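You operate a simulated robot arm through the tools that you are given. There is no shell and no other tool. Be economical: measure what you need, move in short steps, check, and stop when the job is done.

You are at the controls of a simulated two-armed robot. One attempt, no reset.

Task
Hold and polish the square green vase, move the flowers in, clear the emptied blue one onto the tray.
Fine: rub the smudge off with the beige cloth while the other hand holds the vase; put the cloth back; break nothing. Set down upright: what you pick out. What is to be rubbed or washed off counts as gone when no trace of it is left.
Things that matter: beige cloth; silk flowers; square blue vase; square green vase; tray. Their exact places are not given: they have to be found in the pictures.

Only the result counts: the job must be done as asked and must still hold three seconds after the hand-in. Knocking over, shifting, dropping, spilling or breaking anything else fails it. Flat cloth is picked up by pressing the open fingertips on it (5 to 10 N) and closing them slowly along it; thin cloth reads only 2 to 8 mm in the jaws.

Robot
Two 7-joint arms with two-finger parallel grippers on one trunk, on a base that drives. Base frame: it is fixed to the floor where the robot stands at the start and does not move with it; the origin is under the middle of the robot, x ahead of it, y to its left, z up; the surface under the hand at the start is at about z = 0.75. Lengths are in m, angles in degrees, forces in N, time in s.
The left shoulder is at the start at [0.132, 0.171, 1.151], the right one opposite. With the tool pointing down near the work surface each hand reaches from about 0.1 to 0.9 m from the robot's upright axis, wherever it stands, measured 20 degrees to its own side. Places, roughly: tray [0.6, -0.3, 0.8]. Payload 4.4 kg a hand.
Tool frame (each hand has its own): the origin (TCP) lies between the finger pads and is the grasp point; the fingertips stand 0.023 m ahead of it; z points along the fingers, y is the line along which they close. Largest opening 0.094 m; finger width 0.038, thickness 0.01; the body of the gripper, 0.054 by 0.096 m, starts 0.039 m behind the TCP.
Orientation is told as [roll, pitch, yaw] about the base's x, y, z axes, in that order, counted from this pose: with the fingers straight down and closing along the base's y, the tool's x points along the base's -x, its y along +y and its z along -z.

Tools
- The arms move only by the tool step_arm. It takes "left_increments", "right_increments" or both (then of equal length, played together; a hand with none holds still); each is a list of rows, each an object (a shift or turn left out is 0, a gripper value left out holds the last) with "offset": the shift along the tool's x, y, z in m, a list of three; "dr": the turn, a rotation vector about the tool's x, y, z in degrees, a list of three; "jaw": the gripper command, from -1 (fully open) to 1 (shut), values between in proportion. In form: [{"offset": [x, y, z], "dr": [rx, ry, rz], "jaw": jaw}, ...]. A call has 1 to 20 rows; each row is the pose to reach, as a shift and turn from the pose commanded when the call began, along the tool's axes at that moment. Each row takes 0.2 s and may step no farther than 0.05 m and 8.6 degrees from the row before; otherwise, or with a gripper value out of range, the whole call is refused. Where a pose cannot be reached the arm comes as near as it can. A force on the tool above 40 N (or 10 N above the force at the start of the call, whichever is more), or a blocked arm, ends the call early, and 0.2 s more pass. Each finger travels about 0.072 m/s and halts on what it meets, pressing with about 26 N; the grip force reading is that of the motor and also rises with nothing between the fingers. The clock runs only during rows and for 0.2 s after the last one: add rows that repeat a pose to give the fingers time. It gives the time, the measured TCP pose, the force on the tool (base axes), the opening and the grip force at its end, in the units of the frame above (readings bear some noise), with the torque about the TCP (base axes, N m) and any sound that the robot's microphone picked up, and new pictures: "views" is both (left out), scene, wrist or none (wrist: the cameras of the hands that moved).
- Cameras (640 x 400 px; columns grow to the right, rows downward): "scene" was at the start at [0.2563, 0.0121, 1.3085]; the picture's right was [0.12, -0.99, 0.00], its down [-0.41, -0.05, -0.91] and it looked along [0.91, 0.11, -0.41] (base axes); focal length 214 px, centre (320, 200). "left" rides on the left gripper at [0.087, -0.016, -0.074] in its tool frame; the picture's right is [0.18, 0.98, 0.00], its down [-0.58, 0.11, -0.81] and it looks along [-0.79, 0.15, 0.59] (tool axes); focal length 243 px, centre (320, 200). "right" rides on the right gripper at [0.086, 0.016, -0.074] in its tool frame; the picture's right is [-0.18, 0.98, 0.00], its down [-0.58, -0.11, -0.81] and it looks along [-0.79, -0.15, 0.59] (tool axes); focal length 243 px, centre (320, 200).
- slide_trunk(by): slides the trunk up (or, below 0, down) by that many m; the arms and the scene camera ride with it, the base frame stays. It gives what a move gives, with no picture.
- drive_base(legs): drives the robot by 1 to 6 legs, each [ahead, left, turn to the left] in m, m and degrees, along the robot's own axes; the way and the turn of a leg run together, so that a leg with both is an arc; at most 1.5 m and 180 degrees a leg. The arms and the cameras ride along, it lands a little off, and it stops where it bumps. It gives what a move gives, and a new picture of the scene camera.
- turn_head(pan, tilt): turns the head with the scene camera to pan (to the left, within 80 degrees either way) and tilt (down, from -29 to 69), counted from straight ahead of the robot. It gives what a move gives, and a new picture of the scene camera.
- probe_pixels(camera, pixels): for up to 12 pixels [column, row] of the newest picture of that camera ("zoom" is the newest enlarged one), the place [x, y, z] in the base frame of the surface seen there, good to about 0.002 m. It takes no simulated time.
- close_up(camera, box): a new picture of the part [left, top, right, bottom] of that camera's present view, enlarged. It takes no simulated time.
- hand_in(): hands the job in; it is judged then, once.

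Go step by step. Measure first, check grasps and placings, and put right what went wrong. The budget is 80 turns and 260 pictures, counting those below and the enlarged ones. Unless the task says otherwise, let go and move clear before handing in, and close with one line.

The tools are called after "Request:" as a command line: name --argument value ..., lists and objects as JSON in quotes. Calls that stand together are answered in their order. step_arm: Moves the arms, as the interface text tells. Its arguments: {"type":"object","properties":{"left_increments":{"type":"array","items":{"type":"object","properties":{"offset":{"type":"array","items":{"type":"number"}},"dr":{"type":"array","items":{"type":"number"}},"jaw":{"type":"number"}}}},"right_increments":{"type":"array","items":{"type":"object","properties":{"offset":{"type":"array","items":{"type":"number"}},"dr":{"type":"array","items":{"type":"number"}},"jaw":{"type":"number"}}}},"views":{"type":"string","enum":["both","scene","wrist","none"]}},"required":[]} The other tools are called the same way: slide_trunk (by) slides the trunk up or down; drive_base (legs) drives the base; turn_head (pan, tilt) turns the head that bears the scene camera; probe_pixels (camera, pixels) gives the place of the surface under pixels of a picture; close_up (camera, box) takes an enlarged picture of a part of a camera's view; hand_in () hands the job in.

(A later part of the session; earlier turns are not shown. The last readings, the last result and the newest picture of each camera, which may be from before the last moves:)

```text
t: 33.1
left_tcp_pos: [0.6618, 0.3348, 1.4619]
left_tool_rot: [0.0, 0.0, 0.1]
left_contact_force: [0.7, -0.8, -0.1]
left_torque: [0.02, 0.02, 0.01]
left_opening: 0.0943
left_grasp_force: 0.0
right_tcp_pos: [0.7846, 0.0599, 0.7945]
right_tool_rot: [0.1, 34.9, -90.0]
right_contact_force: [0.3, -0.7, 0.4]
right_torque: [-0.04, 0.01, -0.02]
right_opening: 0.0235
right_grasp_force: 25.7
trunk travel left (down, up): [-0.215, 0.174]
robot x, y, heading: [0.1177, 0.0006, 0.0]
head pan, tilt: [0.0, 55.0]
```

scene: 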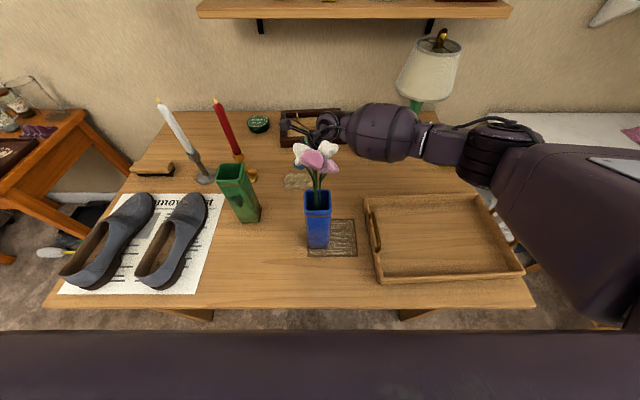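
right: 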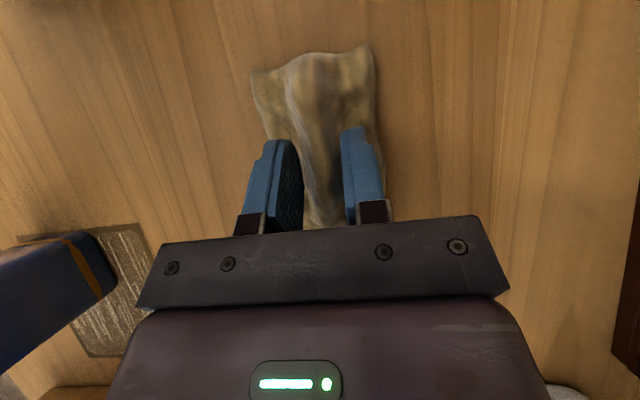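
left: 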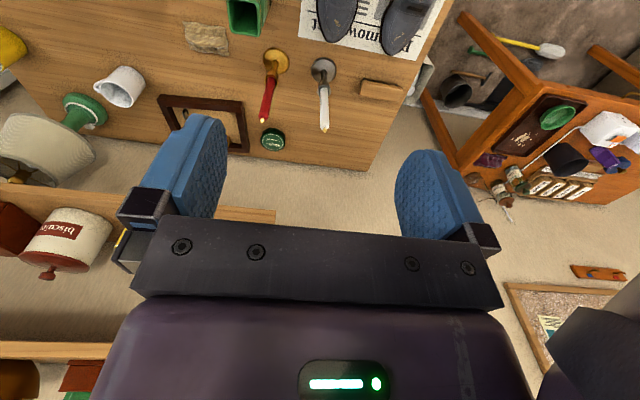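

The jaws hold the ridge at 0.0235 with 26 N. Lift test.

Request:
step_arm --right_increments '[{"offset": [0.0086, 0, -0.0123], "jaw": 1}, {"offset": [0.0172, 0, -0.0246]}, {"offset": [0.0344, 0, -0.0492]}]' --views "wrist"

```text
t: 33.9
left_tcp_pos: [0.6605, 0.3343, 1.4626]
left_tool_rot: [0.1, -0.1, -0.1]
left_contact_force: [0.2, -0.5, 0.2]
left_torque: [0.02, 0.01, 0.02]
left_opening: 0.0941
left_grasp_force: 0.1
right_tcp_pos: [0.7843, 0.0585, 0.8543]
right_tool_rot: [0.0, 35.0, -90.0]
right_contact_force: [-0.2, -0.1, -1.0]
right_torque: [0.01, -0.02, 0.02]
right_opening: 0.0235
right_grasp_force: 26.1
trunk travel left (down, up): [-0.215, 0.174]
robot x, y, heading: [0.115, 0.0023, -0.3]
head pan, tilt: [0.0, 55.0]
```

right: 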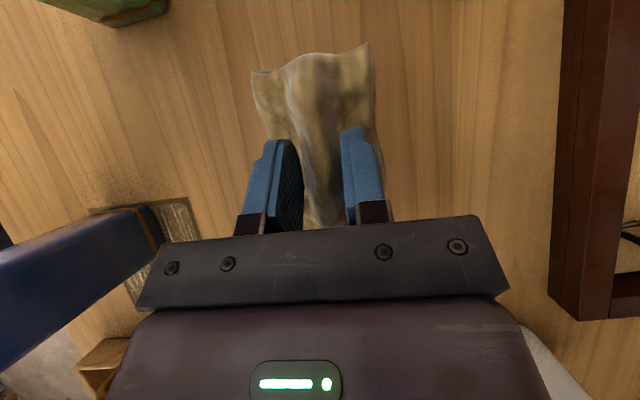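

The cloth is held. Its put-back pose is TCP (0.7846, 0.0599, 0.7945), rpy (0, 35, −90). I'll lift it and carry it right, away from the flowers.

Request:
step_arm --right_increments '[{"offset": [0.0287, 0, -0.041]}, {"offset": [0.0574, 0, -0.082]}, {"offset": [0.05, 0, -0.1237]}, {"offset": [0.0288, -0.01, -0.163]}, {"offset": [0.0075, -0.02, -0.2023]}, {"offset": [-0.0167, -0.04, -0.2376]}, {"offset": [-0.0437, -0.06, -0.2688]}, {"offset": [-0.0677, -0.084, -0.2868]}, {"offset": [-0.1004, -0.1, -0.3097]}]' --views "both"

```text
t: 35.9
left_tcp_pos: [0.6623, 0.3334, 1.4632]
left_tool_rot: [0.0, -0.1, -0.1]
left_contact_force: [-1.1, -0.5, 0.1]
left_torque: [0.0, 0.03, -0.01]
left_opening: 0.0939
left_grasp_force: 0.0
right_tcp_pos: [0.6831, -0.2013, 1.0501]
right_tool_rot: [0.1, 34.9, -90.0]
right_contact_force: [0.1, 0.7, 0.8]
right_torque: [-0.02, -0.04, 0.02]
right_opening: 0.0236
right_grasp_force: 26.2
trunk travel left (down, up): [-0.215, 0.174]
robot x, y, heading: [0.1174, 0.0037, 0.1]
head pan, tilt: [0.0, 55.0]
```

scene: 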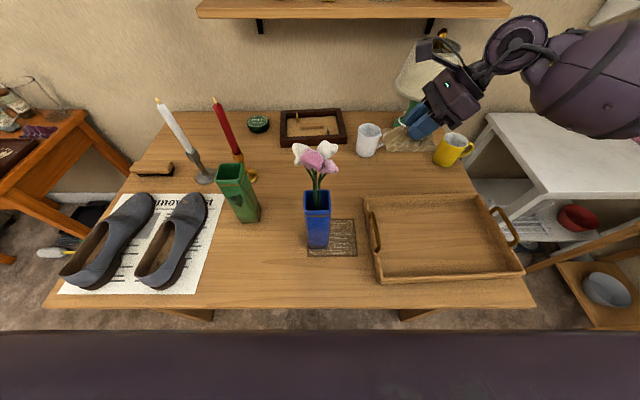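
right: 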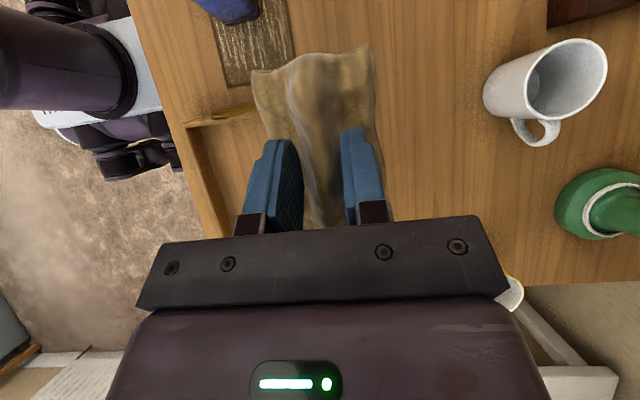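

The cloth is securely held. I'll drive back to the start spot, then turn the hand to point forward and down (cloth underside facing +x) at about (0.42, −0.15, 1.1).

Request:
drive_base --legs '[[-0.1, 0, 0]]'

Request:
step_arm --right_increments '[{"offset": [0.005, -0.009, -0.001], "dr": [-1.13, -4.62, -6.43]}, {"offset": [0.01, -0.019, -0.002], "dr": [-2.26, -9.24, -12.87]}, {"offset": [0.014, -0.028, -0.002], "dr": [-3.4, -13.86, -19.3]}, {"offset": [0.019, -0.037, -0.003], "dr": [-4.53, -18.48, -25.73]}, {"offset": [0.023, -0.047, -0.004], "dr": [-5.66, -23.1, -32.17]}, {"offset": [0.028, -0.056, -0.005], "dr": [-6.79, -27.72, -38.6]}, {"offset": [0.033, -0.065, -0.006], "dr": [-7.92, -32.34, -45.03]}, {"offset": [0.037, -0.075, -0.006], "dr": [-9.06, -36.96, -51.46]}, {"offset": [0.042, -0.084, -0.007], "dr": [-10.19, -41.58, -57.9]}, {"offset": [0.047, -0.093, -0.008], "dr": [-11.32, -46.2, -64.33]}, {"offset": [0.051, -0.103, -0.009], "dr": [-12.45, -50.82, -70.76]}, {"offset": [0.056, -0.112, -0.01], "dr": [-13.58, -55.44, -77.2]}, {"offset": [0.061, -0.121, -0.01], "dr": [-14.72, -60.06, -83.63]}, {"offset": [0.065, -0.131, -0.011], "dr": [-15.85, -64.68, -90.06]}, {"offset": [0.07, -0.14, -0.012], "dr": [-16.98, -69.3, -96.5]}]' --views "both"

```text
t: 37.0
left_tcp_pos: [0.5618, 0.3367, 1.4626]
left_tool_rot: [0.1, 0.0, 0.1]
left_contact_force: [-0.4, -0.1, 0.4]
left_torque: [0.01, -0.02, 0.0]
left_opening: 0.0942
left_grasp_force: 0.1
right_tcp_pos: [0.5853, -0.2001, 1.0495]
right_tool_rot: [0.1, 34.9, -90.0]
right_contact_force: [0.3, -0.2, -0.6]
right_torque: [-0.03, -0.01, 0.02]
right_opening: 0.0235
right_grasp_force: 26.4
trunk travel left (down, up): [-0.215, 0.174]
robot x, y, heading: [0.0157, -0.0031, 0.2]
head pan, tilt: [0.0, 55.0]
```

scene: 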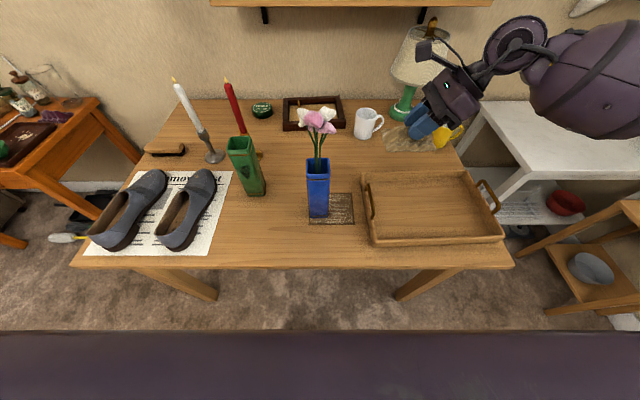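

```text
t: 40.2
left_tcp_pos: [0.5628, 0.3347, 1.4624]
left_tool_rot: [-0.1, 0.0, 0.1]
left_contact_force: [0.9, 0.5, 0.1]
left_torque: [0.03, -0.01, -0.03]
left_opening: 0.0938
left_grasp_force: 0.0
right_tcp_pos: [0.5216, -0.1215, 1.0816]
right_tool_rot: [-0.4, -55.0, 0.3]
right_contact_force: [-0.4, 0.4, -0.9]
right_torque: [0.02, -0.01, -0.04]
right_opening: 0.0232
right_grasp_force: 25.9
right hand out of reach, approached as far as the arm can: row 11, 12, 13, 14, 15
trunk travel left (down, up): [-0.215, 0.174]
robot x, y, heading: [0.0191, 0.0007, 0.0]
head pan, tilt: [0.0, 55.0]
```

scene: 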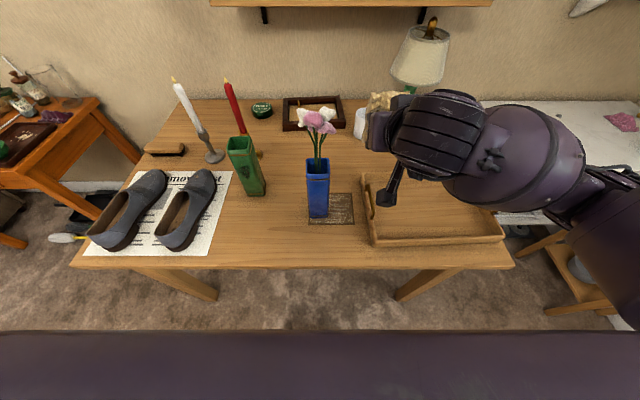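
right: 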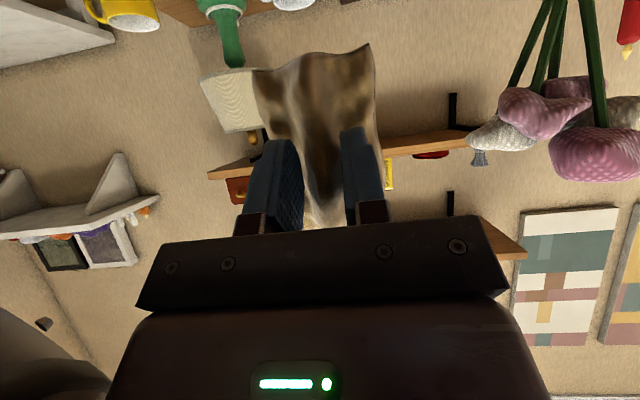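

The orientation is reached, but it can't tuck closer to the body. I'll back the base up 0.12 so the hand can pass in front of the flowers.

Request:
drive_base --legs '[[-0.12, 0, 0]]'

Request:
step_arm --left_increments '[{"offset": [-0.03, -0.02, 0]}, {"offset": [-0.06, -0.04, 0.02]}, {"offset": [-0.09, -0.06, 0.05]}, {"offset": [-0.12, -0.08, 0.08]}, {"offset": [-0.15, -0.1, 0.11]}, {"offset": [-0.18, -0.115, 0.14]}, {"offset": [-0.2, -0.125, 0.18]}, {"offset": [-0.2, -0.125, 0.22]}, {"offset": [-0.2, -0.125, 0.26]}, {"offset": [-0.2, -0.125, 0.3]}, {"offset": [-0.2, -0.125, 0.34]}, {"offset": [-0.2, -0.125, 0.38]}, {"offset": [-0.2, -0.125, 0.4]}]' --right_increments '[{"offset": [0.0, 0.03, 0]}, {"offset": [0, 0.06, 0]}, {"offset": [0, 0.09, 0]}, {"offset": [0, 0.12, 0]}, {"offset": [0, 0.15, 0]}, {"offset": [0, 0.18, 0]}, {"offset": [0, 0.21, 0]}, {"offset": [0, 0.24, 0]}, {"offset": [0, 0.27, 0]}, {"offset": [0, 0.3, 0]}, {"offset": [0, 0.33, 0]}, {"offset": [0.02, 0.33, 0.014]}, {"offset": [0.04, 0.33, 0.028]}]' --views "both"

```text
t: 41.5
left_tcp_pos: [0.4398, 0.3354, 1.4618]
left_tool_rot: [0.0, 0.0, 0.1]
left_contact_force: [-0.1, 0.1, -0.6]
left_torque: [-0.01, -0.01, 0.0]
left_opening: 0.0941
left_grasp_force: 0.1
right_tcp_pos: [0.3991, -0.1198, 1.0813]
right_tool_rot: [-0.3, -54.9, 0.3]
right_contact_force: [0.3, -0.4, -0.4]
right_torque: [0.02, -0.03, -0.02]
right_opening: 0.0232
right_grasp_force: 25.7
trunk travel left (down, up): [-0.215, 0.174]
robot x, y, heading: [-0.1025, -0.0006, 0.0]
head pan, tilt: [0.0, 55.0]
```

scene: 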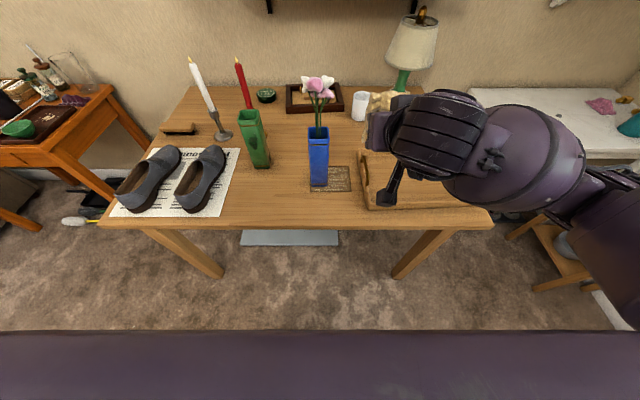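

```text
t: 44.3
left_tcp_pos: [0.6399, 0.2118, 1.0609]
left_tool_rot: [-0.2, 0.1, 0.2]
left_contact_force: [-0.3, 0.3, 0.2]
left_torque: [-0.02, 0.0, 0.01]
left_opening: 0.0938
left_grasp_force: 0.1
right_tcp_pos: [0.4, 0.2105, 1.0315]
right_tool_rot: [-0.3, -54.9, 0.3]
right_contact_force: [0.1, 0.6, -1.1]
right_torque: [0.01, 0.0, 0.0]
right_opening: 0.0231
right_grasp_force: 25.9
trunk travel left (down, up): [-0.215, 0.174]
robot x, y, heading: [-0.1015, 0.0025, 0.0]
head pan, tilt: [0.0, 55.0]
```

scene: 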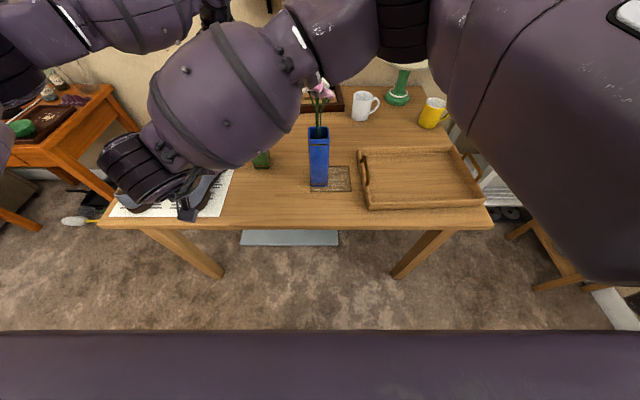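
right: 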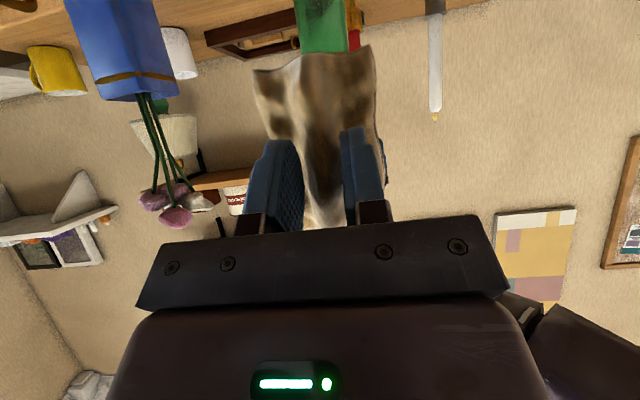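
left: 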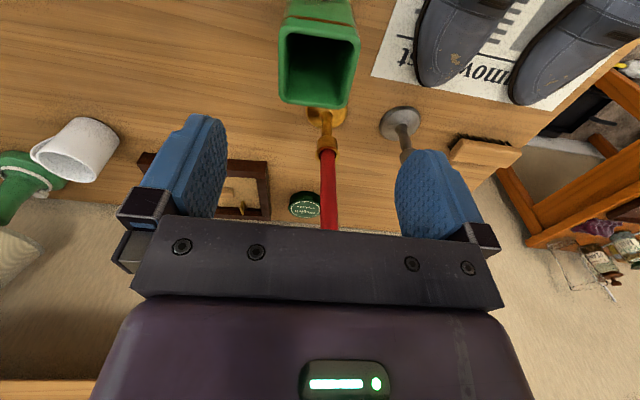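

Both hands are in place. I'll verify the rim centre and candle position through the left camera before descending.

Request:
probe_pixels --camera "left" --pixels '[[282, 30], [353, 27], [283, 98], [345, 105], [328, 155], [330, 220], [320, 110]]'

```text
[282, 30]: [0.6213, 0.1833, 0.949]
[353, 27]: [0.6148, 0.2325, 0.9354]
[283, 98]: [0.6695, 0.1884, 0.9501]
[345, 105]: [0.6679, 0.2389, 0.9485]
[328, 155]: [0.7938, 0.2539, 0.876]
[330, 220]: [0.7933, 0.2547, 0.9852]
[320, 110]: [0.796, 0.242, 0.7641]
```

Request:
step_arm --left_increments '[{"offset": [-0.004, -0.001, 0.045], "jaw": -1}, {"offset": [-0.004, -0.001, 0.09]}, {"offset": [-0.004, -0.001, 0.12]}, {"offset": [-0.004, -0.001, 0.136]}, {"offset": [-0.004, -0.001, 0.136], "jaw": -0.5}, {"offset": [-0.004, -0.001, 0.136], "jaw": -0.2}, {"offset": [-0.004, -0.001, 0.136], "jaw": 0.1}, {"offset": [-0.004, -0.001, 0.136], "jaw": 0.4}, {"offset": [-0.004, -0.001, 0.136], "jaw": 0.4}]' --views "wrist"

```text
t: 46.3
left_tcp_pos: [0.6433, 0.2103, 0.9259]
left_tool_rot: [0.0, 0.0, 0.0]
left_contact_force: [-0.6, 0.4, 0.4]
left_torque: [0.14, -0.07, 0.08]
left_opening: 0.0577
left_grasp_force: 25.7
right_tcp_pos: [0.3983, 0.2113, 1.0329]
right_tool_rot: [-0.3, -55.0, 0.3]
right_contact_force: [-0.3, 0.3, 0.0]
right_torque: [0.01, 0.01, -0.02]
right_opening: 0.0231
right_grasp_force: 26.1
trunk travel left (down, up): [-0.215, 0.174]
robot x, y, heading: [-0.1039, -0.0031, 0.0]
head pan, tilt: [0.0, 55.0]
```

left: 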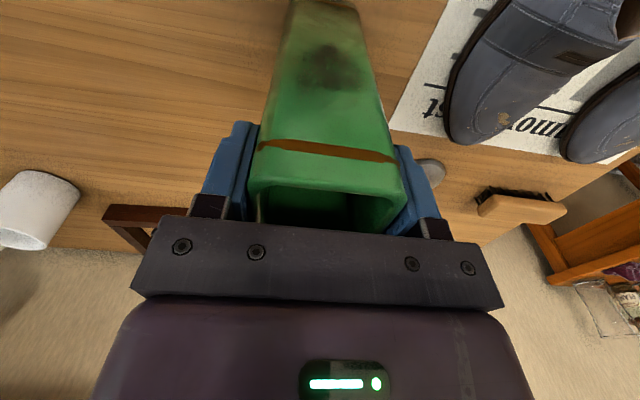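

The left hand holds the vase, and its camera sees the smudge at (335,68). I'll zoom and probe it.

Request:
close_up --camera "left" --box '[240, 0, 420, 160]'

Request:
probe_pixels --camera "left" --pixels '[[305, 68], [365, 68], [335, 40], [335, 95], [335, 68], [318, 10], [370, 90]]'

```text
2.50 times, centred on (330, 80) of left
```

zoom: 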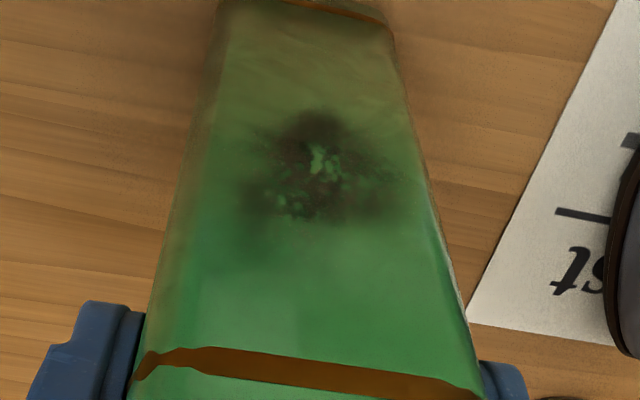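

```text
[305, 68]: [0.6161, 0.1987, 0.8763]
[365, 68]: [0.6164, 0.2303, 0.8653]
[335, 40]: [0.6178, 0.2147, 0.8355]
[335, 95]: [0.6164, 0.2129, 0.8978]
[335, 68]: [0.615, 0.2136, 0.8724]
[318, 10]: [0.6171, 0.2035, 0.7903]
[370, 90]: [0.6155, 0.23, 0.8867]
```

Smudge: y 0.193–0.230, z 0.84–0.89. The right hand goes down first, then forward, stopping just short of the face.

Request:
step_arm --right_increments '[{"offset": [0.029, 0.0005, 0.026]}, {"offset": [0.058, 0.001, 0.053]}, {"offset": [0.087, 0.0015, 0.079]}, {"offset": [0.1155, 0.002, 0.1054]}, {"offset": [0.096, 0.002, 0.1334]}, {"offset": [0.0764, 0.002, 0.1615]}, {"offset": [0.0566, 0.002, 0.1895]}, {"offset": [0.0368, 0.002, 0.2176]}]' --views "both"

Request:
close_up --camera "left" --box '[220, 0, 440, 160]'

```text
t: 48.1
left_tcp_pos: [0.6441, 0.2097, 0.9266]
left_tool_rot: [0.0, 0.0, 0.1]
left_contact_force: [0.3, -0.6, -0.2]
left_torque: [-0.08, -0.04, -0.02]
left_opening: 0.0579
left_grasp_force: 26.4
right_tcp_pos: [0.5558, 0.2093, 0.8764]
right_tool_rot: [-0.4, -55.1, 0.3]
right_contact_force: [-0.5, -0.6, 0.1]
right_torque: [0.01, 0.04, 0.0]
right_opening: 0.0229
right_grasp_force: 25.9
trunk travel left (down, up): [-0.215, 0.174]
robot x, y, heading: [-0.1018, -0.0, -0.1]
head pan, tilt: [0.0, 55.0]
```

scene: 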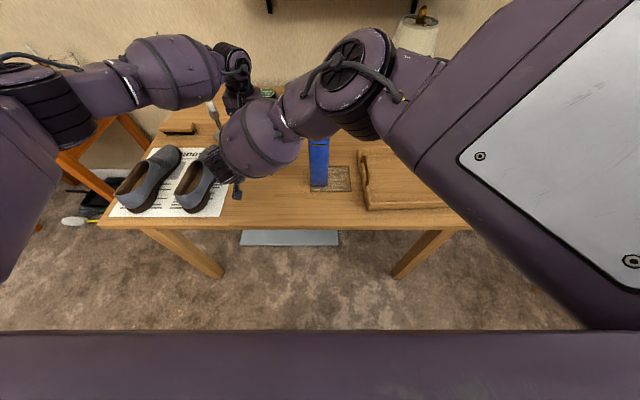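
right: 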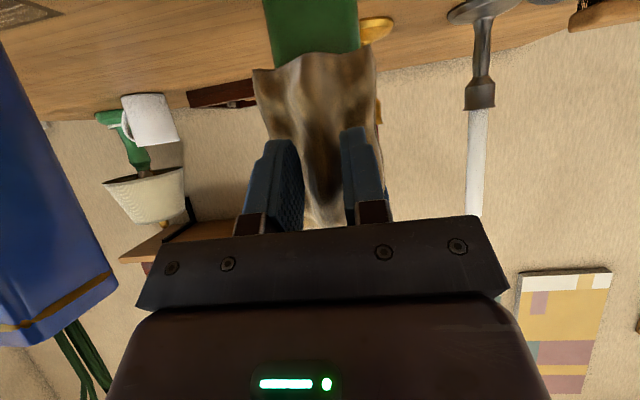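

```text
2.50 times, centred on (330, 80) of left
```

zoom: 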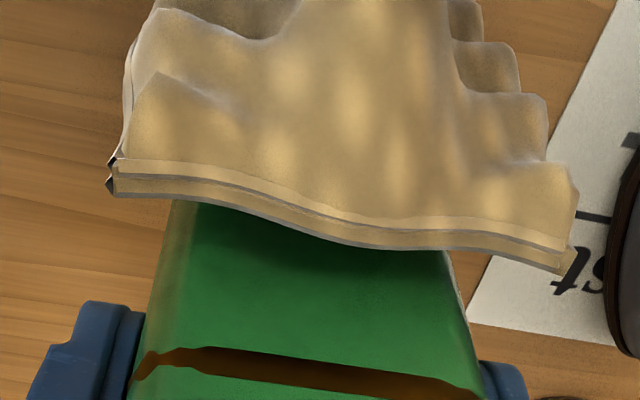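

The cloth covers the smudge. Before rubbing, I'll check how close the right forearm is to the flowers.

Request:
probe_pixels --camera "scene" --pixels '[[300, 110], [310, 135], [330, 135], [350, 140], [290, 100], [320, 70], [345, 50], [380, 130], [390, 60], [270, 160]]'

Request:
close_up --camera "right" --box '[0, 200, 160, 400]'

Request:
close_up --camera "scene" --box '[230, 20, 430, 200]'

```text
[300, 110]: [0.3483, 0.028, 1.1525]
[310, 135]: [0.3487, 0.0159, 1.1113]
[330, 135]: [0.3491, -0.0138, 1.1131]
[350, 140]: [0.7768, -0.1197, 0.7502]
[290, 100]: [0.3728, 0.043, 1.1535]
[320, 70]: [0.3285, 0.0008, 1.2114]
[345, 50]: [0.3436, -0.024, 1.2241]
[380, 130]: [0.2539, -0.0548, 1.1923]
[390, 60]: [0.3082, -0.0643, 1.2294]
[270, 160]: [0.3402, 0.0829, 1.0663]
```

```text
2.00 times, centred on (80, 300) of right
```

zoom: 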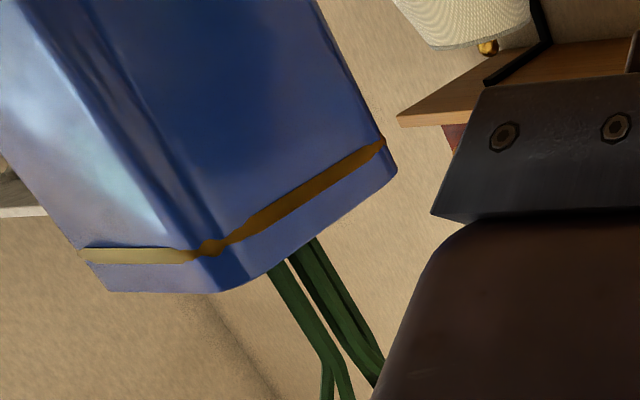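

```text
2.22 times, centred on (330, 110) of scene
```

zoom: 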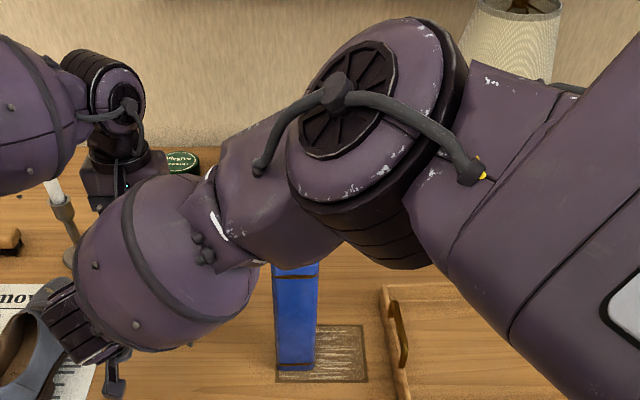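

The forearm's far side is about 6 cm from the flowers, which is fine. Pressing forward gently.

Request:
step_arm --right_increments '[{"offset": [-0.0046, 0.003, 0.0066]}, {"offset": [-0.0075, 0.003, 0.0106]}, {"offset": [-0.0092, 0.003, 0.0131]}, {"offset": [-0.0092, 0.003, 0.0131]}]' --views "none"

```text
t: 49.1
left_tcp_pos: [0.645, 0.21, 0.9269]
left_tool_rot: [-0.1, -0.3, 0.2]
left_contact_force: [29.5, -2.4, -4.8]
left_torque: [0.11, -1.31, 0.17]
left_opening: 0.058
left_grasp_force: 26.0
right_tcp_pos: [0.5758, 0.2088, 0.8776]
right_tool_rot: [0.0, -54.8, -0.5]
right_contact_force: [-32.7, 3.5, 10.8]
right_torque: [0.06, -0.52, 0.15]
right_opening: 0.023
right_grasp_force: 25.7
trunk travel left (down, up): [-0.215, 0.174]
robot x, y, heading: [-0.1032, 0.0009, 0.2]
head pan, tilt: [0.0, 55.0]
```

32 N is too firm. I'll back off about 4 mm, then rub with small side-to-side and up-down strokes.

Request:
step_arm --right_increments '[{"offset": [0.0023, 0, -0.0033]}, {"offset": [0.0023, 0.008, -0.0033]}, {"offset": [0.0023, 0.015, -0.0033]}, {"offset": [0.0023, 0.005, -0.0033]}, {"offset": [0.0023, -0.005, -0.0033]}, {"offset": [0.0023, -0.013, -0.0033]}, {"offset": [0.0023, -0.003, -0.0033]}, {"offset": [0.0023, 0.007, -0.0033]}, {"offset": [0.0023, 0.015, -0.0033]}, {"offset": [0.0023, 0.005, -0.0033]}, {"offset": [0.0023, -0.005, -0.0033]}, {"offset": [0.0023, -0.013, -0.0033]}, {"offset": [0.0023, 0, -0.0033]}]' --views "none"

Request:
close_up --camera "left" --box '[220, 0, 440, 160]'

```text
t: 49.9
left_tcp_pos: [0.6477, 0.209, 0.9291]
left_tool_rot: [-0.2, -0.9, 0.1]
left_contact_force: [20.4, -6.2, -7.2]
left_torque: [-0.37, -1.09, 0.08]
left_opening: 0.0578
left_grasp_force: 25.6
right_tcp_pos: [0.5855, 0.2045, 0.8778]
right_tool_rot: [0.5, -54.5, -2.7]
right_contact_force: [-20.2, 6.8, 4.1]
right_torque: [0.07, -0.11, 0.43]
right_opening: 0.0233
right_grasp_force: 25.6
trunk travel left (down, up): [-0.215, 0.174]
robot x, y, heading: [-0.1042, -0.0005, -0.2]
head pan, tilt: [0.0, 55.0]
stopped in row 3 (left hand): the force on the tool passed its limit at 44 N (the readings are from after the stop); the commanded pose is now the measured one
```

```text
2.50 times, centred on (330, 80) of left
```

zoom: 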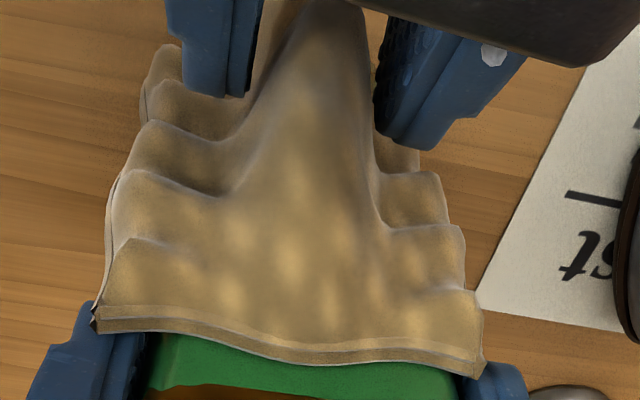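

The force peaked and the cloth may have slid in the grip. I'll back away from the face by 2 cm and look.

Request:
step_arm --right_increments '[{"offset": [0.0057, 0, -0.0082]}, {"offset": [0.0115, 0, -0.0164]}, {"offset": [0.0172, 0, -0.0246]}]' --views "wrist"

Request:
close_up --camera "left" --box '[220, 0, 440, 160]'

```text
t: 50.6
left_tcp_pos: [0.6465, 0.2099, 0.9278]
left_tool_rot: [-0.1, -0.5, 0.3]
left_contact_force: [-0.2, -0.3, -3.3]
left_torque: [0.01, 0.05, 0.02]
left_opening: 0.058
left_grasp_force: 26.5
right_tcp_pos: [0.5557, 0.2053, 0.8779]
right_tool_rot: [0.2, -54.7, -2.4]
right_contact_force: [0.5, -0.9, -0.1]
right_torque: [0.01, 0.03, -0.01]
right_opening: 0.0231
right_grasp_force: 26.2
trunk travel left (down, up): [-0.215, 0.174]
robot x, y, heading: [-0.1055, 0.0033, 0.5]
head pan, tilt: [0.0, 55.0]
```

right: 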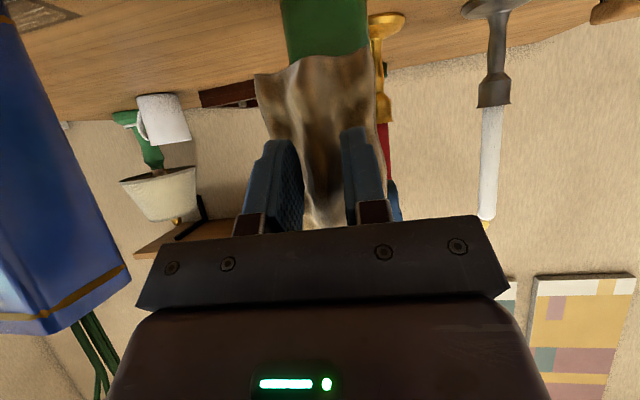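

```text
2.50 times, centred on (330, 80) of left
```

zoom: 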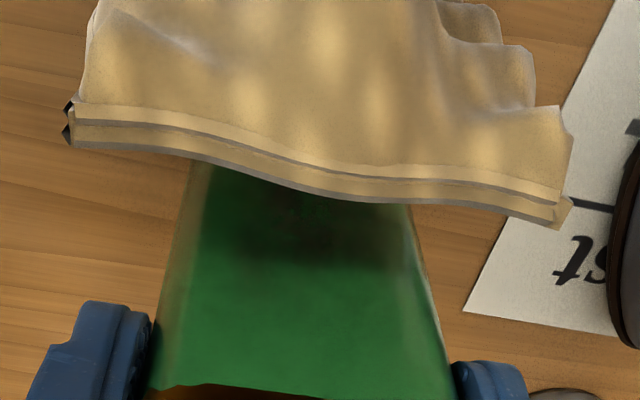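

The cloth grip is unchanged and the smudge is still there. I'll recontact with less force, aiming for about 10 N.

Request:
step_arm --right_increments '[{"offset": [-0.003, 0.004, 0.004]}, {"offset": [-0.006, 0.006, 0.0082]}, {"offset": [-0.0069, 0.006, 0.0098]}, {"offset": [-0.0069, 0.006, 0.0098]}]' --views "none"

```text
t: 51.6
left_tcp_pos: [0.6472, 0.2107, 0.9273]
left_tool_rot: [0.1, -0.6, 0.1]
left_contact_force: [0.5, -0.4, -3.1]
left_torque: [0.03, 0.0, -0.01]
left_opening: 0.0579
left_grasp_force: 25.7
right_tcp_pos: [0.5777, 0.2059, 0.8853]
right_tool_rot: [1.0, -55.2, -3.6]
right_contact_force: [0.6, -1.1, 0.7]
right_torque: [-0.03, 0.0, 0.02]
right_opening: 0.0235
right_grasp_force: 26.7
trunk travel left (down, up): [-0.215, 0.174]
robot x, y, heading: [-0.1018, 0.0007, 0.2]
head pan, tilt: [0.0, 55.0]
```

The measured position differs from what I commanded (x +0.022, z +0.007), so I'll hold one row and re-read with pictures.

Request:
step_arm --right_increments '[{"offset": [0, 0, 0]}, {"offset": [0, 0, 0]}]' --views "both"

Request:
close_up --camera "left" --box '[220, 0, 440, 160]'

```text
t: 52.2
left_tcp_pos: [0.6463, 0.2099, 0.9281]
left_tool_rot: [-0.1, -0.6, 0.2]
left_contact_force: [-0.4, 0.6, -3.4]
left_torque: [-0.01, 0.05, 0.0]
left_opening: 0.0579
left_grasp_force: 25.8
right_tcp_pos: [0.577, 0.2044, 0.8828]
right_tool_rot: [0.5, -55.1, -3.5]
right_contact_force: [-0.2, -0.1, -0.7]
right_torque: [0.02, 0.04, -0.01]
right_opening: 0.0236
right_grasp_force: 26.3
trunk travel left (down, up): [-0.215, 0.174]
robot x, y, heading: [-0.1046, -0.0008, 0.3]
head pan, tilt: [0.0, 55.0]
```

scene: 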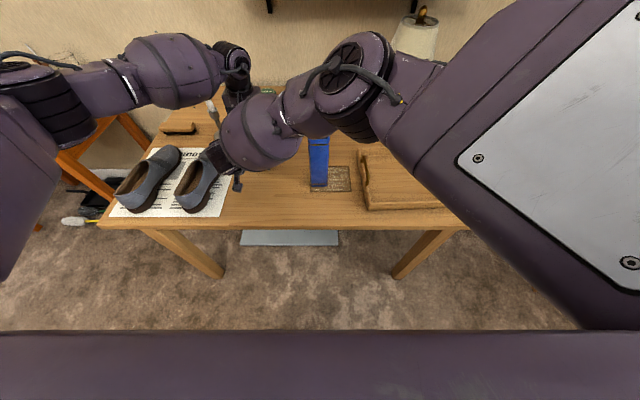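
right: 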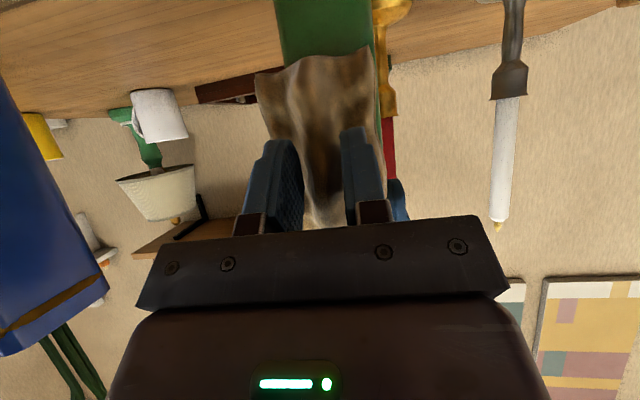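

```text
2.50 times, centred on (330, 80) of left
```

zoom: 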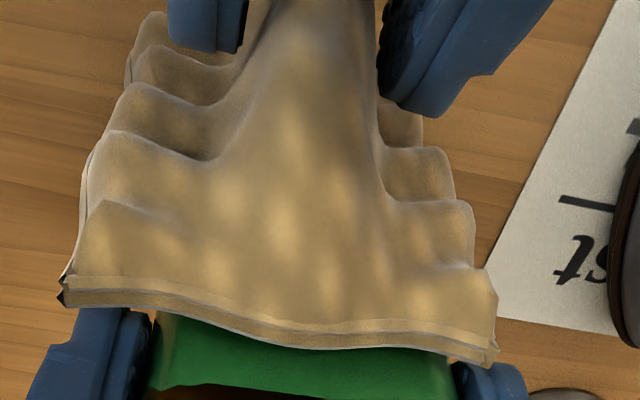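

The face is close: the vase has been pushed back a few mm. I'll advance in small increments and read the force.

Request:
step_arm --right_increments '[{"offset": [-0.0012, 0.004, 0.0016]}, {"offset": [-0.0023, 0.008, 0.0033]}, {"offset": [-0.0023, 0.008, 0.0033]}]' --views "none"

```text
t: 53.0
left_tcp_pos: [0.6482, 0.2114, 0.929]
left_tool_rot: [0.0, -0.9, 0.4]
left_contact_force: [38.2, 2.1, -9.0]
left_torque: [0.1, -1.29, 0.33]
left_opening: 0.0579
left_grasp_force: 25.7
right_tcp_pos: [0.5901, 0.2053, 0.8851]
right_tool_rot: [1.0, -54.9, -4.9]
right_contact_force: [-37.9, -2.6, 5.6]
right_torque: [0.09, -0.64, -0.22]
right_opening: 0.0235
right_grasp_force: 25.8
trunk travel left (down, up): [-0.215, 0.174]
robot x, y, heading: [-0.1041, -0.0006, 0.1]
head pan, tilt: [0.0, 55.0]
```

Commands toward +y come out as +x motion and yaw, so the right arm is at its leftward limit around y = 0.205. The cloth already spans the smudge there, so I'll back off and use only −y and vertical strokes.

Request:
step_arm --right_increments '[{"offset": [0.003, -0.008, -0.0041]}, {"offset": [0.0057, -0.014, -0.0082]}, {"offset": [0.0057, -0.014, -0.0082]}]' --views "none"

```text
t: 53.9
left_tcp_pos: [0.6457, 0.2104, 0.928]
left_tool_rot: [0.0, -0.5, 0.2]
left_contact_force: [0.6, 0.0, -2.9]
left_torque: [-0.01, 0.02, -0.01]
left_opening: 0.0578
left_grasp_force: 26.5
right_tcp_pos: [0.5632, 0.2023, 0.8766]
right_tool_rot: [-0.1, -54.8, -2.4]
right_contact_force: [0.8, -0.3, -0.9]
right_torque: [0.05, 0.04, 0.02]
right_opening: 0.0232
right_grasp_force: 25.8
trunk travel left (down, up): [-0.215, 0.174]
robot x, y, heading: [-0.1026, -0.0034, 0.1]
head pan, tilt: [0.0, 55.0]
```

I'll make contact again with pure forward motion.

Request:
step_arm --right_increments '[{"offset": [-0.0034, 0, 0.0049]}, {"offset": [-0.0069, 0, 0.0098]}, {"offset": [-0.008, 0, 0.0115]}, {"offset": [-0.008, 0, 0.0115]}]' --views "none"

```text
t: 54.9
left_tcp_pos: [0.6472, 0.2103, 0.9282]
left_tool_rot: [-0.1, -0.6, 0.3]
left_contact_force: [-0.2, 0.3, -2.8]
left_torque: [-0.03, 0.05, 0.01]
left_opening: 0.0581
left_grasp_force: 26.0
right_tcp_pos: [0.5812, 0.2031, 0.8832]
right_tool_rot: [0.8, -55.0, -3.3]
right_contact_force: [0.0, 0.6, -0.7]
right_torque: [0.02, 0.0, 0.0]
right_opening: 0.0233
right_grasp_force: 26.1
trunk travel left (down, up): [-0.215, 0.174]
robot x, y, heading: [-0.1057, 0.0003, -0.1]
head pan, tilt: [0.0, 55.0]
```

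The arm limit still distorts the motion. I'll retract, release the vase (it stands on its own), and shift the base 0.1 left for a better working pose.

Request:
step_arm --right_increments '[{"offset": [0.023, 0, -0.0328]}, {"offset": [0.046, 0, -0.0655]}, {"offset": [0.0689, 0, -0.0983]}, {"offset": [0.0422, 0, -0.117]}, {"offset": [0.0156, 0, -0.1356]}, {"offset": [-0.011, 0, -0.1543]}, {"offset": [-0.0376, 0, -0.1729]}]' --left_increments '[{"jaw": 0}, {"jaw": -0.4}, {"jaw": -0.8}, {"jaw": -1}, {"offset": [0, 0, -0.04]}, {"offset": [0, 0, -0.08]}, {"offset": [0, 0, -0.12]}]' --views "wrist"

Request:
close_up --camera "left" --box '[220, 0, 440, 140]'

```text
t: 56.6
left_tcp_pos: [0.6445, 0.2098, 1.0459]
left_tool_rot: [-0.2, -0.7, 0.2]
left_contact_force: [-0.6, 0.2, -0.6]
left_torque: [-0.01, 0.01, -0.03]
left_opening: 0.0941
left_grasp_force: 0.1
right_tcp_pos: [0.4537, 0.1854, 0.9546]
right_tool_rot: [-2.5, -49.4, -2.9]
right_contact_force: [0.2, -0.3, -0.7]
right_torque: [0.0, 0.04, 0.03]
right_opening: 0.0235
right_grasp_force: 26.3
trunk travel left (down, up): [-0.215, 0.174]
robot x, y, heading: [-0.1063, -0.0006, 0.1]
head pan, tilt: [0.0, 55.0]
stopped in row 7 (right hand): the arm was blocked; the commanded pose is now the measured one
```

right: 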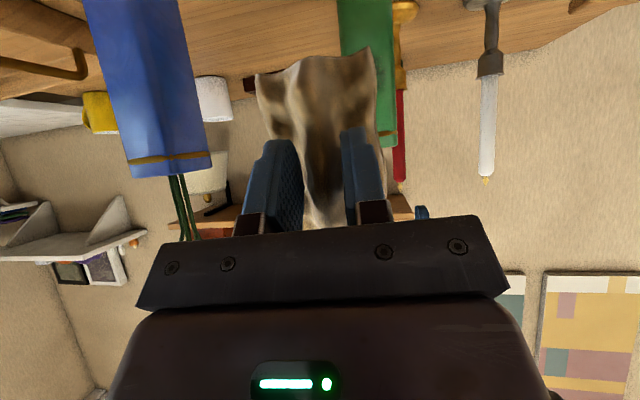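
left: 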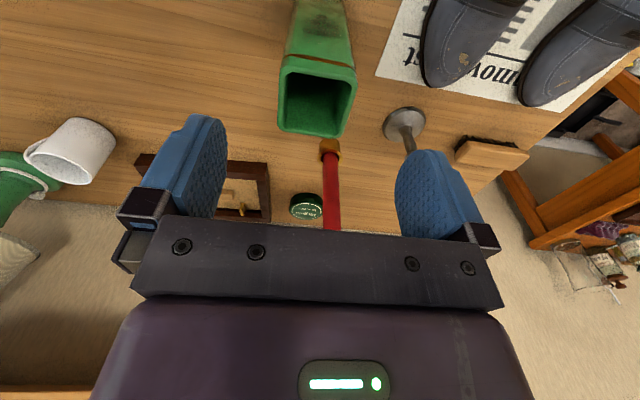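

```text
2.86 times, centred on (330, 70) of left
```

zoom: 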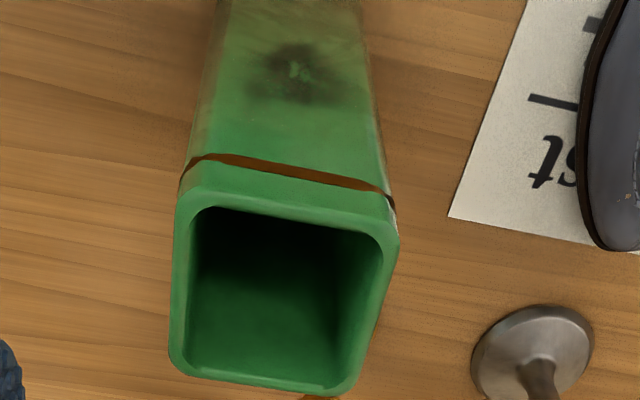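

The smudge has begun to lighten. The right arm is cramped against its limits, so I'll check the white candle and the vase pose, then shift the base left.

Request:
probe_pixels --camera "left" --pixels '[[404, 130], [405, 115], [278, 125], [340, 135], [282, 65], [356, 75], [450, 60], [434, 80]]'

Request:
probe_pixels --camera "right" --pixels '[[486, 170], [490, 90], [399, 185]]'

```text
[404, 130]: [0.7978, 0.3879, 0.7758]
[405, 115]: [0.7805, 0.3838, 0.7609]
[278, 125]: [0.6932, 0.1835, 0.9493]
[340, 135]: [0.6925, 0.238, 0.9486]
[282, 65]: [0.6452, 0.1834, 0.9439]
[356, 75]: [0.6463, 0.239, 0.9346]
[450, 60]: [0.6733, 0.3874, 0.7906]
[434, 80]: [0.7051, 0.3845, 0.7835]
```

```text
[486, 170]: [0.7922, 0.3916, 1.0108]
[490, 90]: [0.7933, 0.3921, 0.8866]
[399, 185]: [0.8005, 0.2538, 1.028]
```

The vase slid about 25 mm in +x (now centred at 0.669, 0.211) but stands upright. I'll shift the base 0.13 left.

Request:
drive_base --legs '[[-0.01, 0.13, 0]]'

```text
t: 58.5
left_tcp_pos: [0.6347, 0.3426, 1.0485]
left_tool_rot: [-0.1, -0.5, 0.3]
left_contact_force: [0.2, 0.7, 0.0]
left_torque: [0.0, 0.02, -0.01]
left_opening: 0.0939
left_grasp_force: 0.0
right_tcp_pos: [0.4426, 0.318, 0.9564]
right_tool_rot: [-2.4, -49.6, -3.0]
right_contact_force: [0.0, 0.2, -0.2]
right_torque: [-0.01, 0.04, -0.01]
right_opening: 0.0235
right_grasp_force: 26.2
trunk travel left (down, up): [-0.215, 0.174]
robot x, y, heading: [-0.1115, 0.132, 0.1]
head pan, tilt: [0.0, 55.0]
```

scene: 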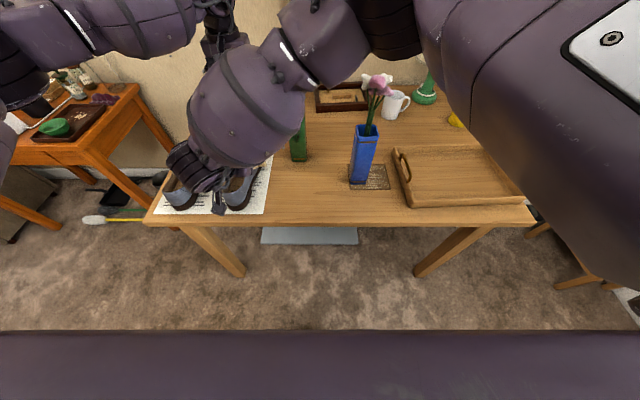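

Request:
step_arm --right_increments '[{"offset": [0, -0.03, 0], "dr": [-1, -1.5, 0]}, {"offset": [0, -0.06, 0], "dr": [-2, -3, 0]}, {"offset": [0, -0.09, 0], "dr": [-3, -4.5, 0]}, {"offset": [0, -0.103, 0], "dr": [-3.8, -5.6, 0]}, {"offset": [0, -0.103, 0], "dr": [-3.8, -5.6, 0]}, {"offset": [0, -0.103, 0], "dr": [-3.8, -5.6, 0]}, {"offset": [0, -0.103, 0], "dr": [-3.8, -5.6, 0]}, {"offset": [0, -0.103, 0], "dr": [-3.8, -5.6, 0]}]' --left_increments '[{"offset": [-0.01, -0.035, 0]}, {"offset": [-0.02, -0.07, 0]}, {"offset": [-0.03, -0.105, 0]}, {"offset": [-0.037, -0.1315, 0]}, {"offset": [-0.037, -0.1315, 0.04]}, {"offset": [-0.037, -0.1315, 0.08]}, {"offset": [-0.037, -0.1315, 0.11]}, {"offset": [-0.037, -0.1315, 0.125]}]' --views "wrist"

```text
t: 60.3
left_tcp_pos: [0.6736, 0.2106, 0.9214]
left_tool_rot: [-0.1, -0.5, 0.3]
left_contact_force: [-0.8, 0.4, 1.3]
left_torque: [0.01, 0.01, -0.01]
left_opening: 0.0941
left_grasp_force: 0.0
right_tcp_pos: [0.4337, 0.2173, 0.9601]
right_tool_rot: [1.4, -55.0, -3.2]
right_contact_force: [-0.1, -0.4, -0.5]
right_torque: [-0.02, 0.02, 0.01]
right_opening: 0.0235
right_grasp_force: 26.5
trunk travel left (down, up): [-0.215, 0.174]
robot x, y, heading: [-0.1107, 0.1316, 0.2]
head pan, tilt: [0.0, 55.0]
```

right: 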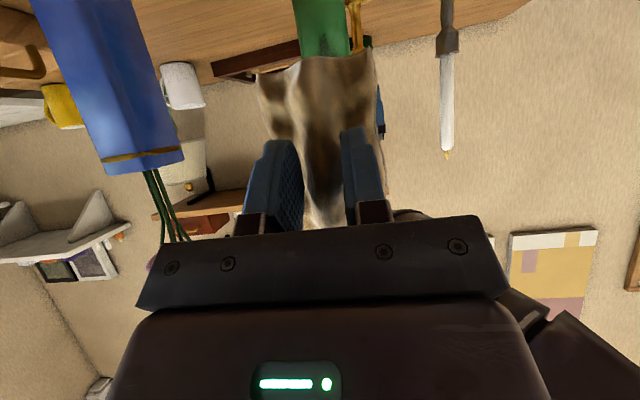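
left: 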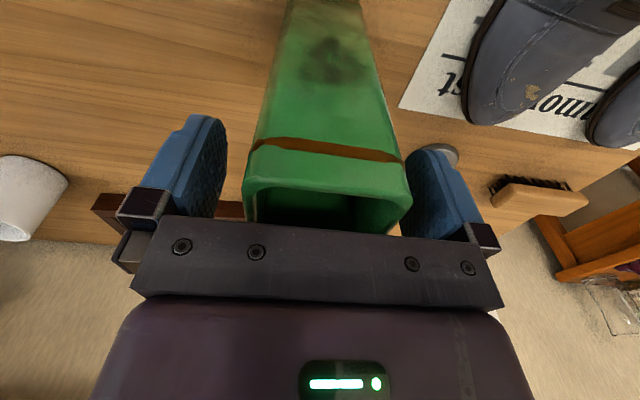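

The smudge has visibly faded in part. I'll grip with the left hand, and move the right hand to just short of the face.

Request:
step_arm --left_increments '[{"jaw": -0.5}, {"jaw": -0.1}, {"jaw": 0.3}, {"jaw": 0.6}, {"jaw": 1}, {"jaw": 1}, {"jaw": 1}]' --right_increments '[{"offset": [0.028, -0.0015, 0.0318], "dr": [-0.6, 0, -0.9]}, {"offset": [0.0557, -0.003, 0.0635], "dr": [-1.2, 0, -1.8]}, {"offset": [0.0369, -0.003, 0.0903], "dr": [-1.2, 0, -1.8]}, {"offset": [0.0181, -0.003, 0.1172], "dr": [-1.2, 0, -1.8]}, {"offset": [-0.0007, -0.003, 0.144], "dr": [-1.2, 0, -1.8]}, {"offset": [-0.0195, -0.003, 0.1708], "dr": [-1.2, 0, -1.8]}, {"offset": [-0.0195, -0.003, 0.1708], "dr": [-1.2, 0, -1.8]}]' --views "none"

Request:
close_up --camera "left" --box '[220, 0, 440, 160]'

```text
t: 61.9
left_tcp_pos: [0.672, 0.2124, 0.9237]
left_tool_rot: [0.0, -0.6, 0.2]
left_contact_force: [-0.6, 0.3, -0.4]
left_torque: [0.02, -0.03, 0.0]
left_opening: 0.0579
left_grasp_force: 26.4
right_tcp_pos: [0.5855, 0.2093, 0.8767]
right_tool_rot: [0.0, -55.1, 0.1]
right_contact_force: [-0.7, -0.1, -0.4]
right_torque: [0.07, 0.04, -0.01]
right_opening: 0.0232
right_grasp_force: 26.2
trunk travel left (down, up): [-0.215, 0.174]
robot x, y, heading: [-0.1129, 0.1344, 0.1]
head pan, tilt: [0.0, 55.0]
```

```text
2.50 times, centred on (330, 80) of left
```

zoom: 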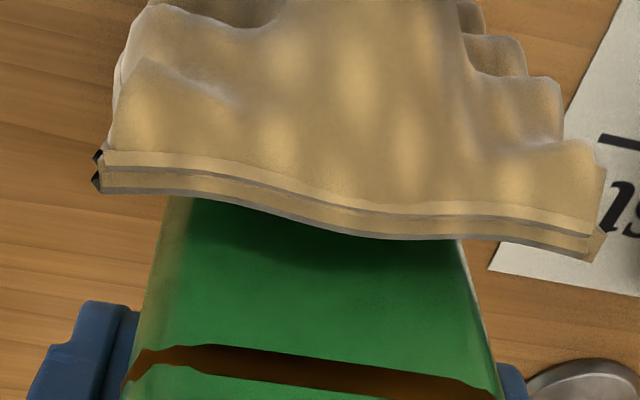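

Orientation is now exact. Advancing gently.

Request:
step_arm --right_increments '[{"offset": [-0.0029, 0, 0.0041]}, {"offset": [-0.0057, 0, 0.0082]}, {"offset": [-0.0069, 0, 0.0098]}, {"offset": [-0.0069, 0, 0.0098]}]' --views "none"

```text
t: 62.9
left_tcp_pos: [0.6728, 0.2103, 0.9237]
left_tool_rot: [-0.1, -0.6, 0.3]
left_contact_force: [8.8, 0.7, 0.6]
left_torque: [-0.07, -0.84, 0.24]
left_opening: 0.0579
left_grasp_force: 26.2
right_tcp_pos: [0.5974, 0.2097, 0.8768]
right_tool_rot: [0.0, -55.1, 0.2]
right_contact_force: [-8.5, 0.3, -2.8]
right_torque: [0.08, 0.64, -0.23]
right_opening: 0.0232
right_grasp_force: 25.7
trunk travel left (down, up): [-0.215, 0.174]
robot x, y, heading: [-0.1132, 0.1332, 0.1]
head pan, tilt: [0.0, 55.0]
```

8.5 N and well aligned. Now rubbing strokes side to side and up and down.

Request:
step_arm --right_increments '[{"offset": [0, 0.008, 0]}, {"offset": [0, 0.015, 0]}, {"offset": [0, 0.007, 0]}, {"offset": [0, -0.001, 0]}, {"offset": [0, -0.009, 0]}, {"offset": [0, -0.015, 0]}, {"offset": [0, -0.007, 0]}, {"offset": [0, 0.001, 0]}, {"offset": [0, 0.009, 0]}, {"offset": [0, 0.015, 0]}, {"offset": [0, 0.007, 0]}, {"offset": [0, -0.001, 0]}, {"offset": [0, -0.009, 0]}, {"offset": [0, -0.015, 0]}, {"offset": [0, -0.007, 0]}, {"offset": [0, 0, 0]}, {"offset": [-0.0066, 0, -0.0046]}, {"offset": [0, 0, 0]}, {"offset": [0.0066, 0, 0.0046]}, {"offset": [0, 0, 0]}]' --views "none"

```text
t: 67.1
left_tcp_pos: [0.6723, 0.2104, 0.9227]
left_tool_rot: [-0.1, -0.7, 0.2]
left_contact_force: [-1.8, -1.6, 5.9]
left_torque: [-0.08, 0.49, 0.09]
left_opening: 0.058
left_grasp_force: 25.6
right_tcp_pos: [0.5954, 0.2092, 0.8786]
right_tool_rot: [0.0, -55.1, 0.1]
right_contact_force: [0.2, 0.4, 0.3]
right_torque: [-0.01, 0.01, -0.01]
right_opening: 0.0232
right_grasp_force: 26.2
trunk travel left (down, up): [-0.215, 0.174]
robot x, y, heading: [-0.1143, 0.134, 0.3]
head pan, tilt: [0.0, 55.0]
```

Contact faded by the end. I'll back off 5 cm and inspect through the left camera.

Request:
step_arm --right_increments '[{"offset": [0.0144, 0, -0.0205]}, {"offset": [0.0287, 0, -0.041]}, {"offset": [0.0402, 0, -0.0574]}]' --views "none"

Request:
close_up --camera "left" --box '[220, 0, 440, 160]'

```text
t: 67.9
left_tcp_pos: [0.6727, 0.2103, 0.9228]
left_tool_rot: [-0.2, -0.7, 0.3]
left_contact_force: [-0.8, -2.2, 5.7]
left_torque: [-0.05, 0.46, 0.07]
left_opening: 0.0577
left_grasp_force: 26.4
right_tcp_pos: [0.5266, 0.2088, 0.8786]
right_tool_rot: [0.0, -55.2, 0.2]
right_contact_force: [-0.3, -0.1, -1.1]
right_torque: [0.03, 0.01, 0.01]
right_opening: 0.0232
right_grasp_force: 25.8
trunk travel left (down, up): [-0.215, 0.174]
robot x, y, heading: [-0.1173, 0.1317, 0.2]
head pan, tilt: [0.0, 55.0]
```

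```text
2.50 times, centred on (330, 80) of left
```

zoom: 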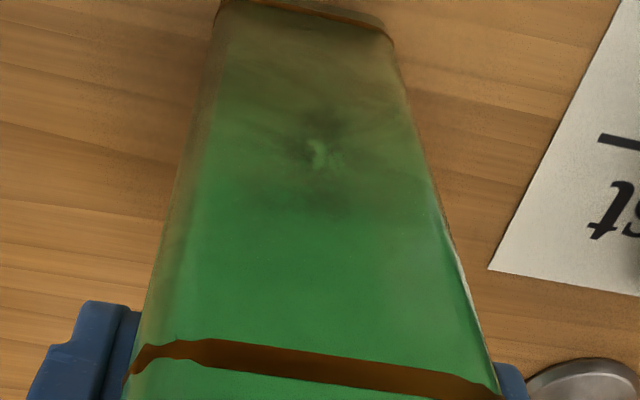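

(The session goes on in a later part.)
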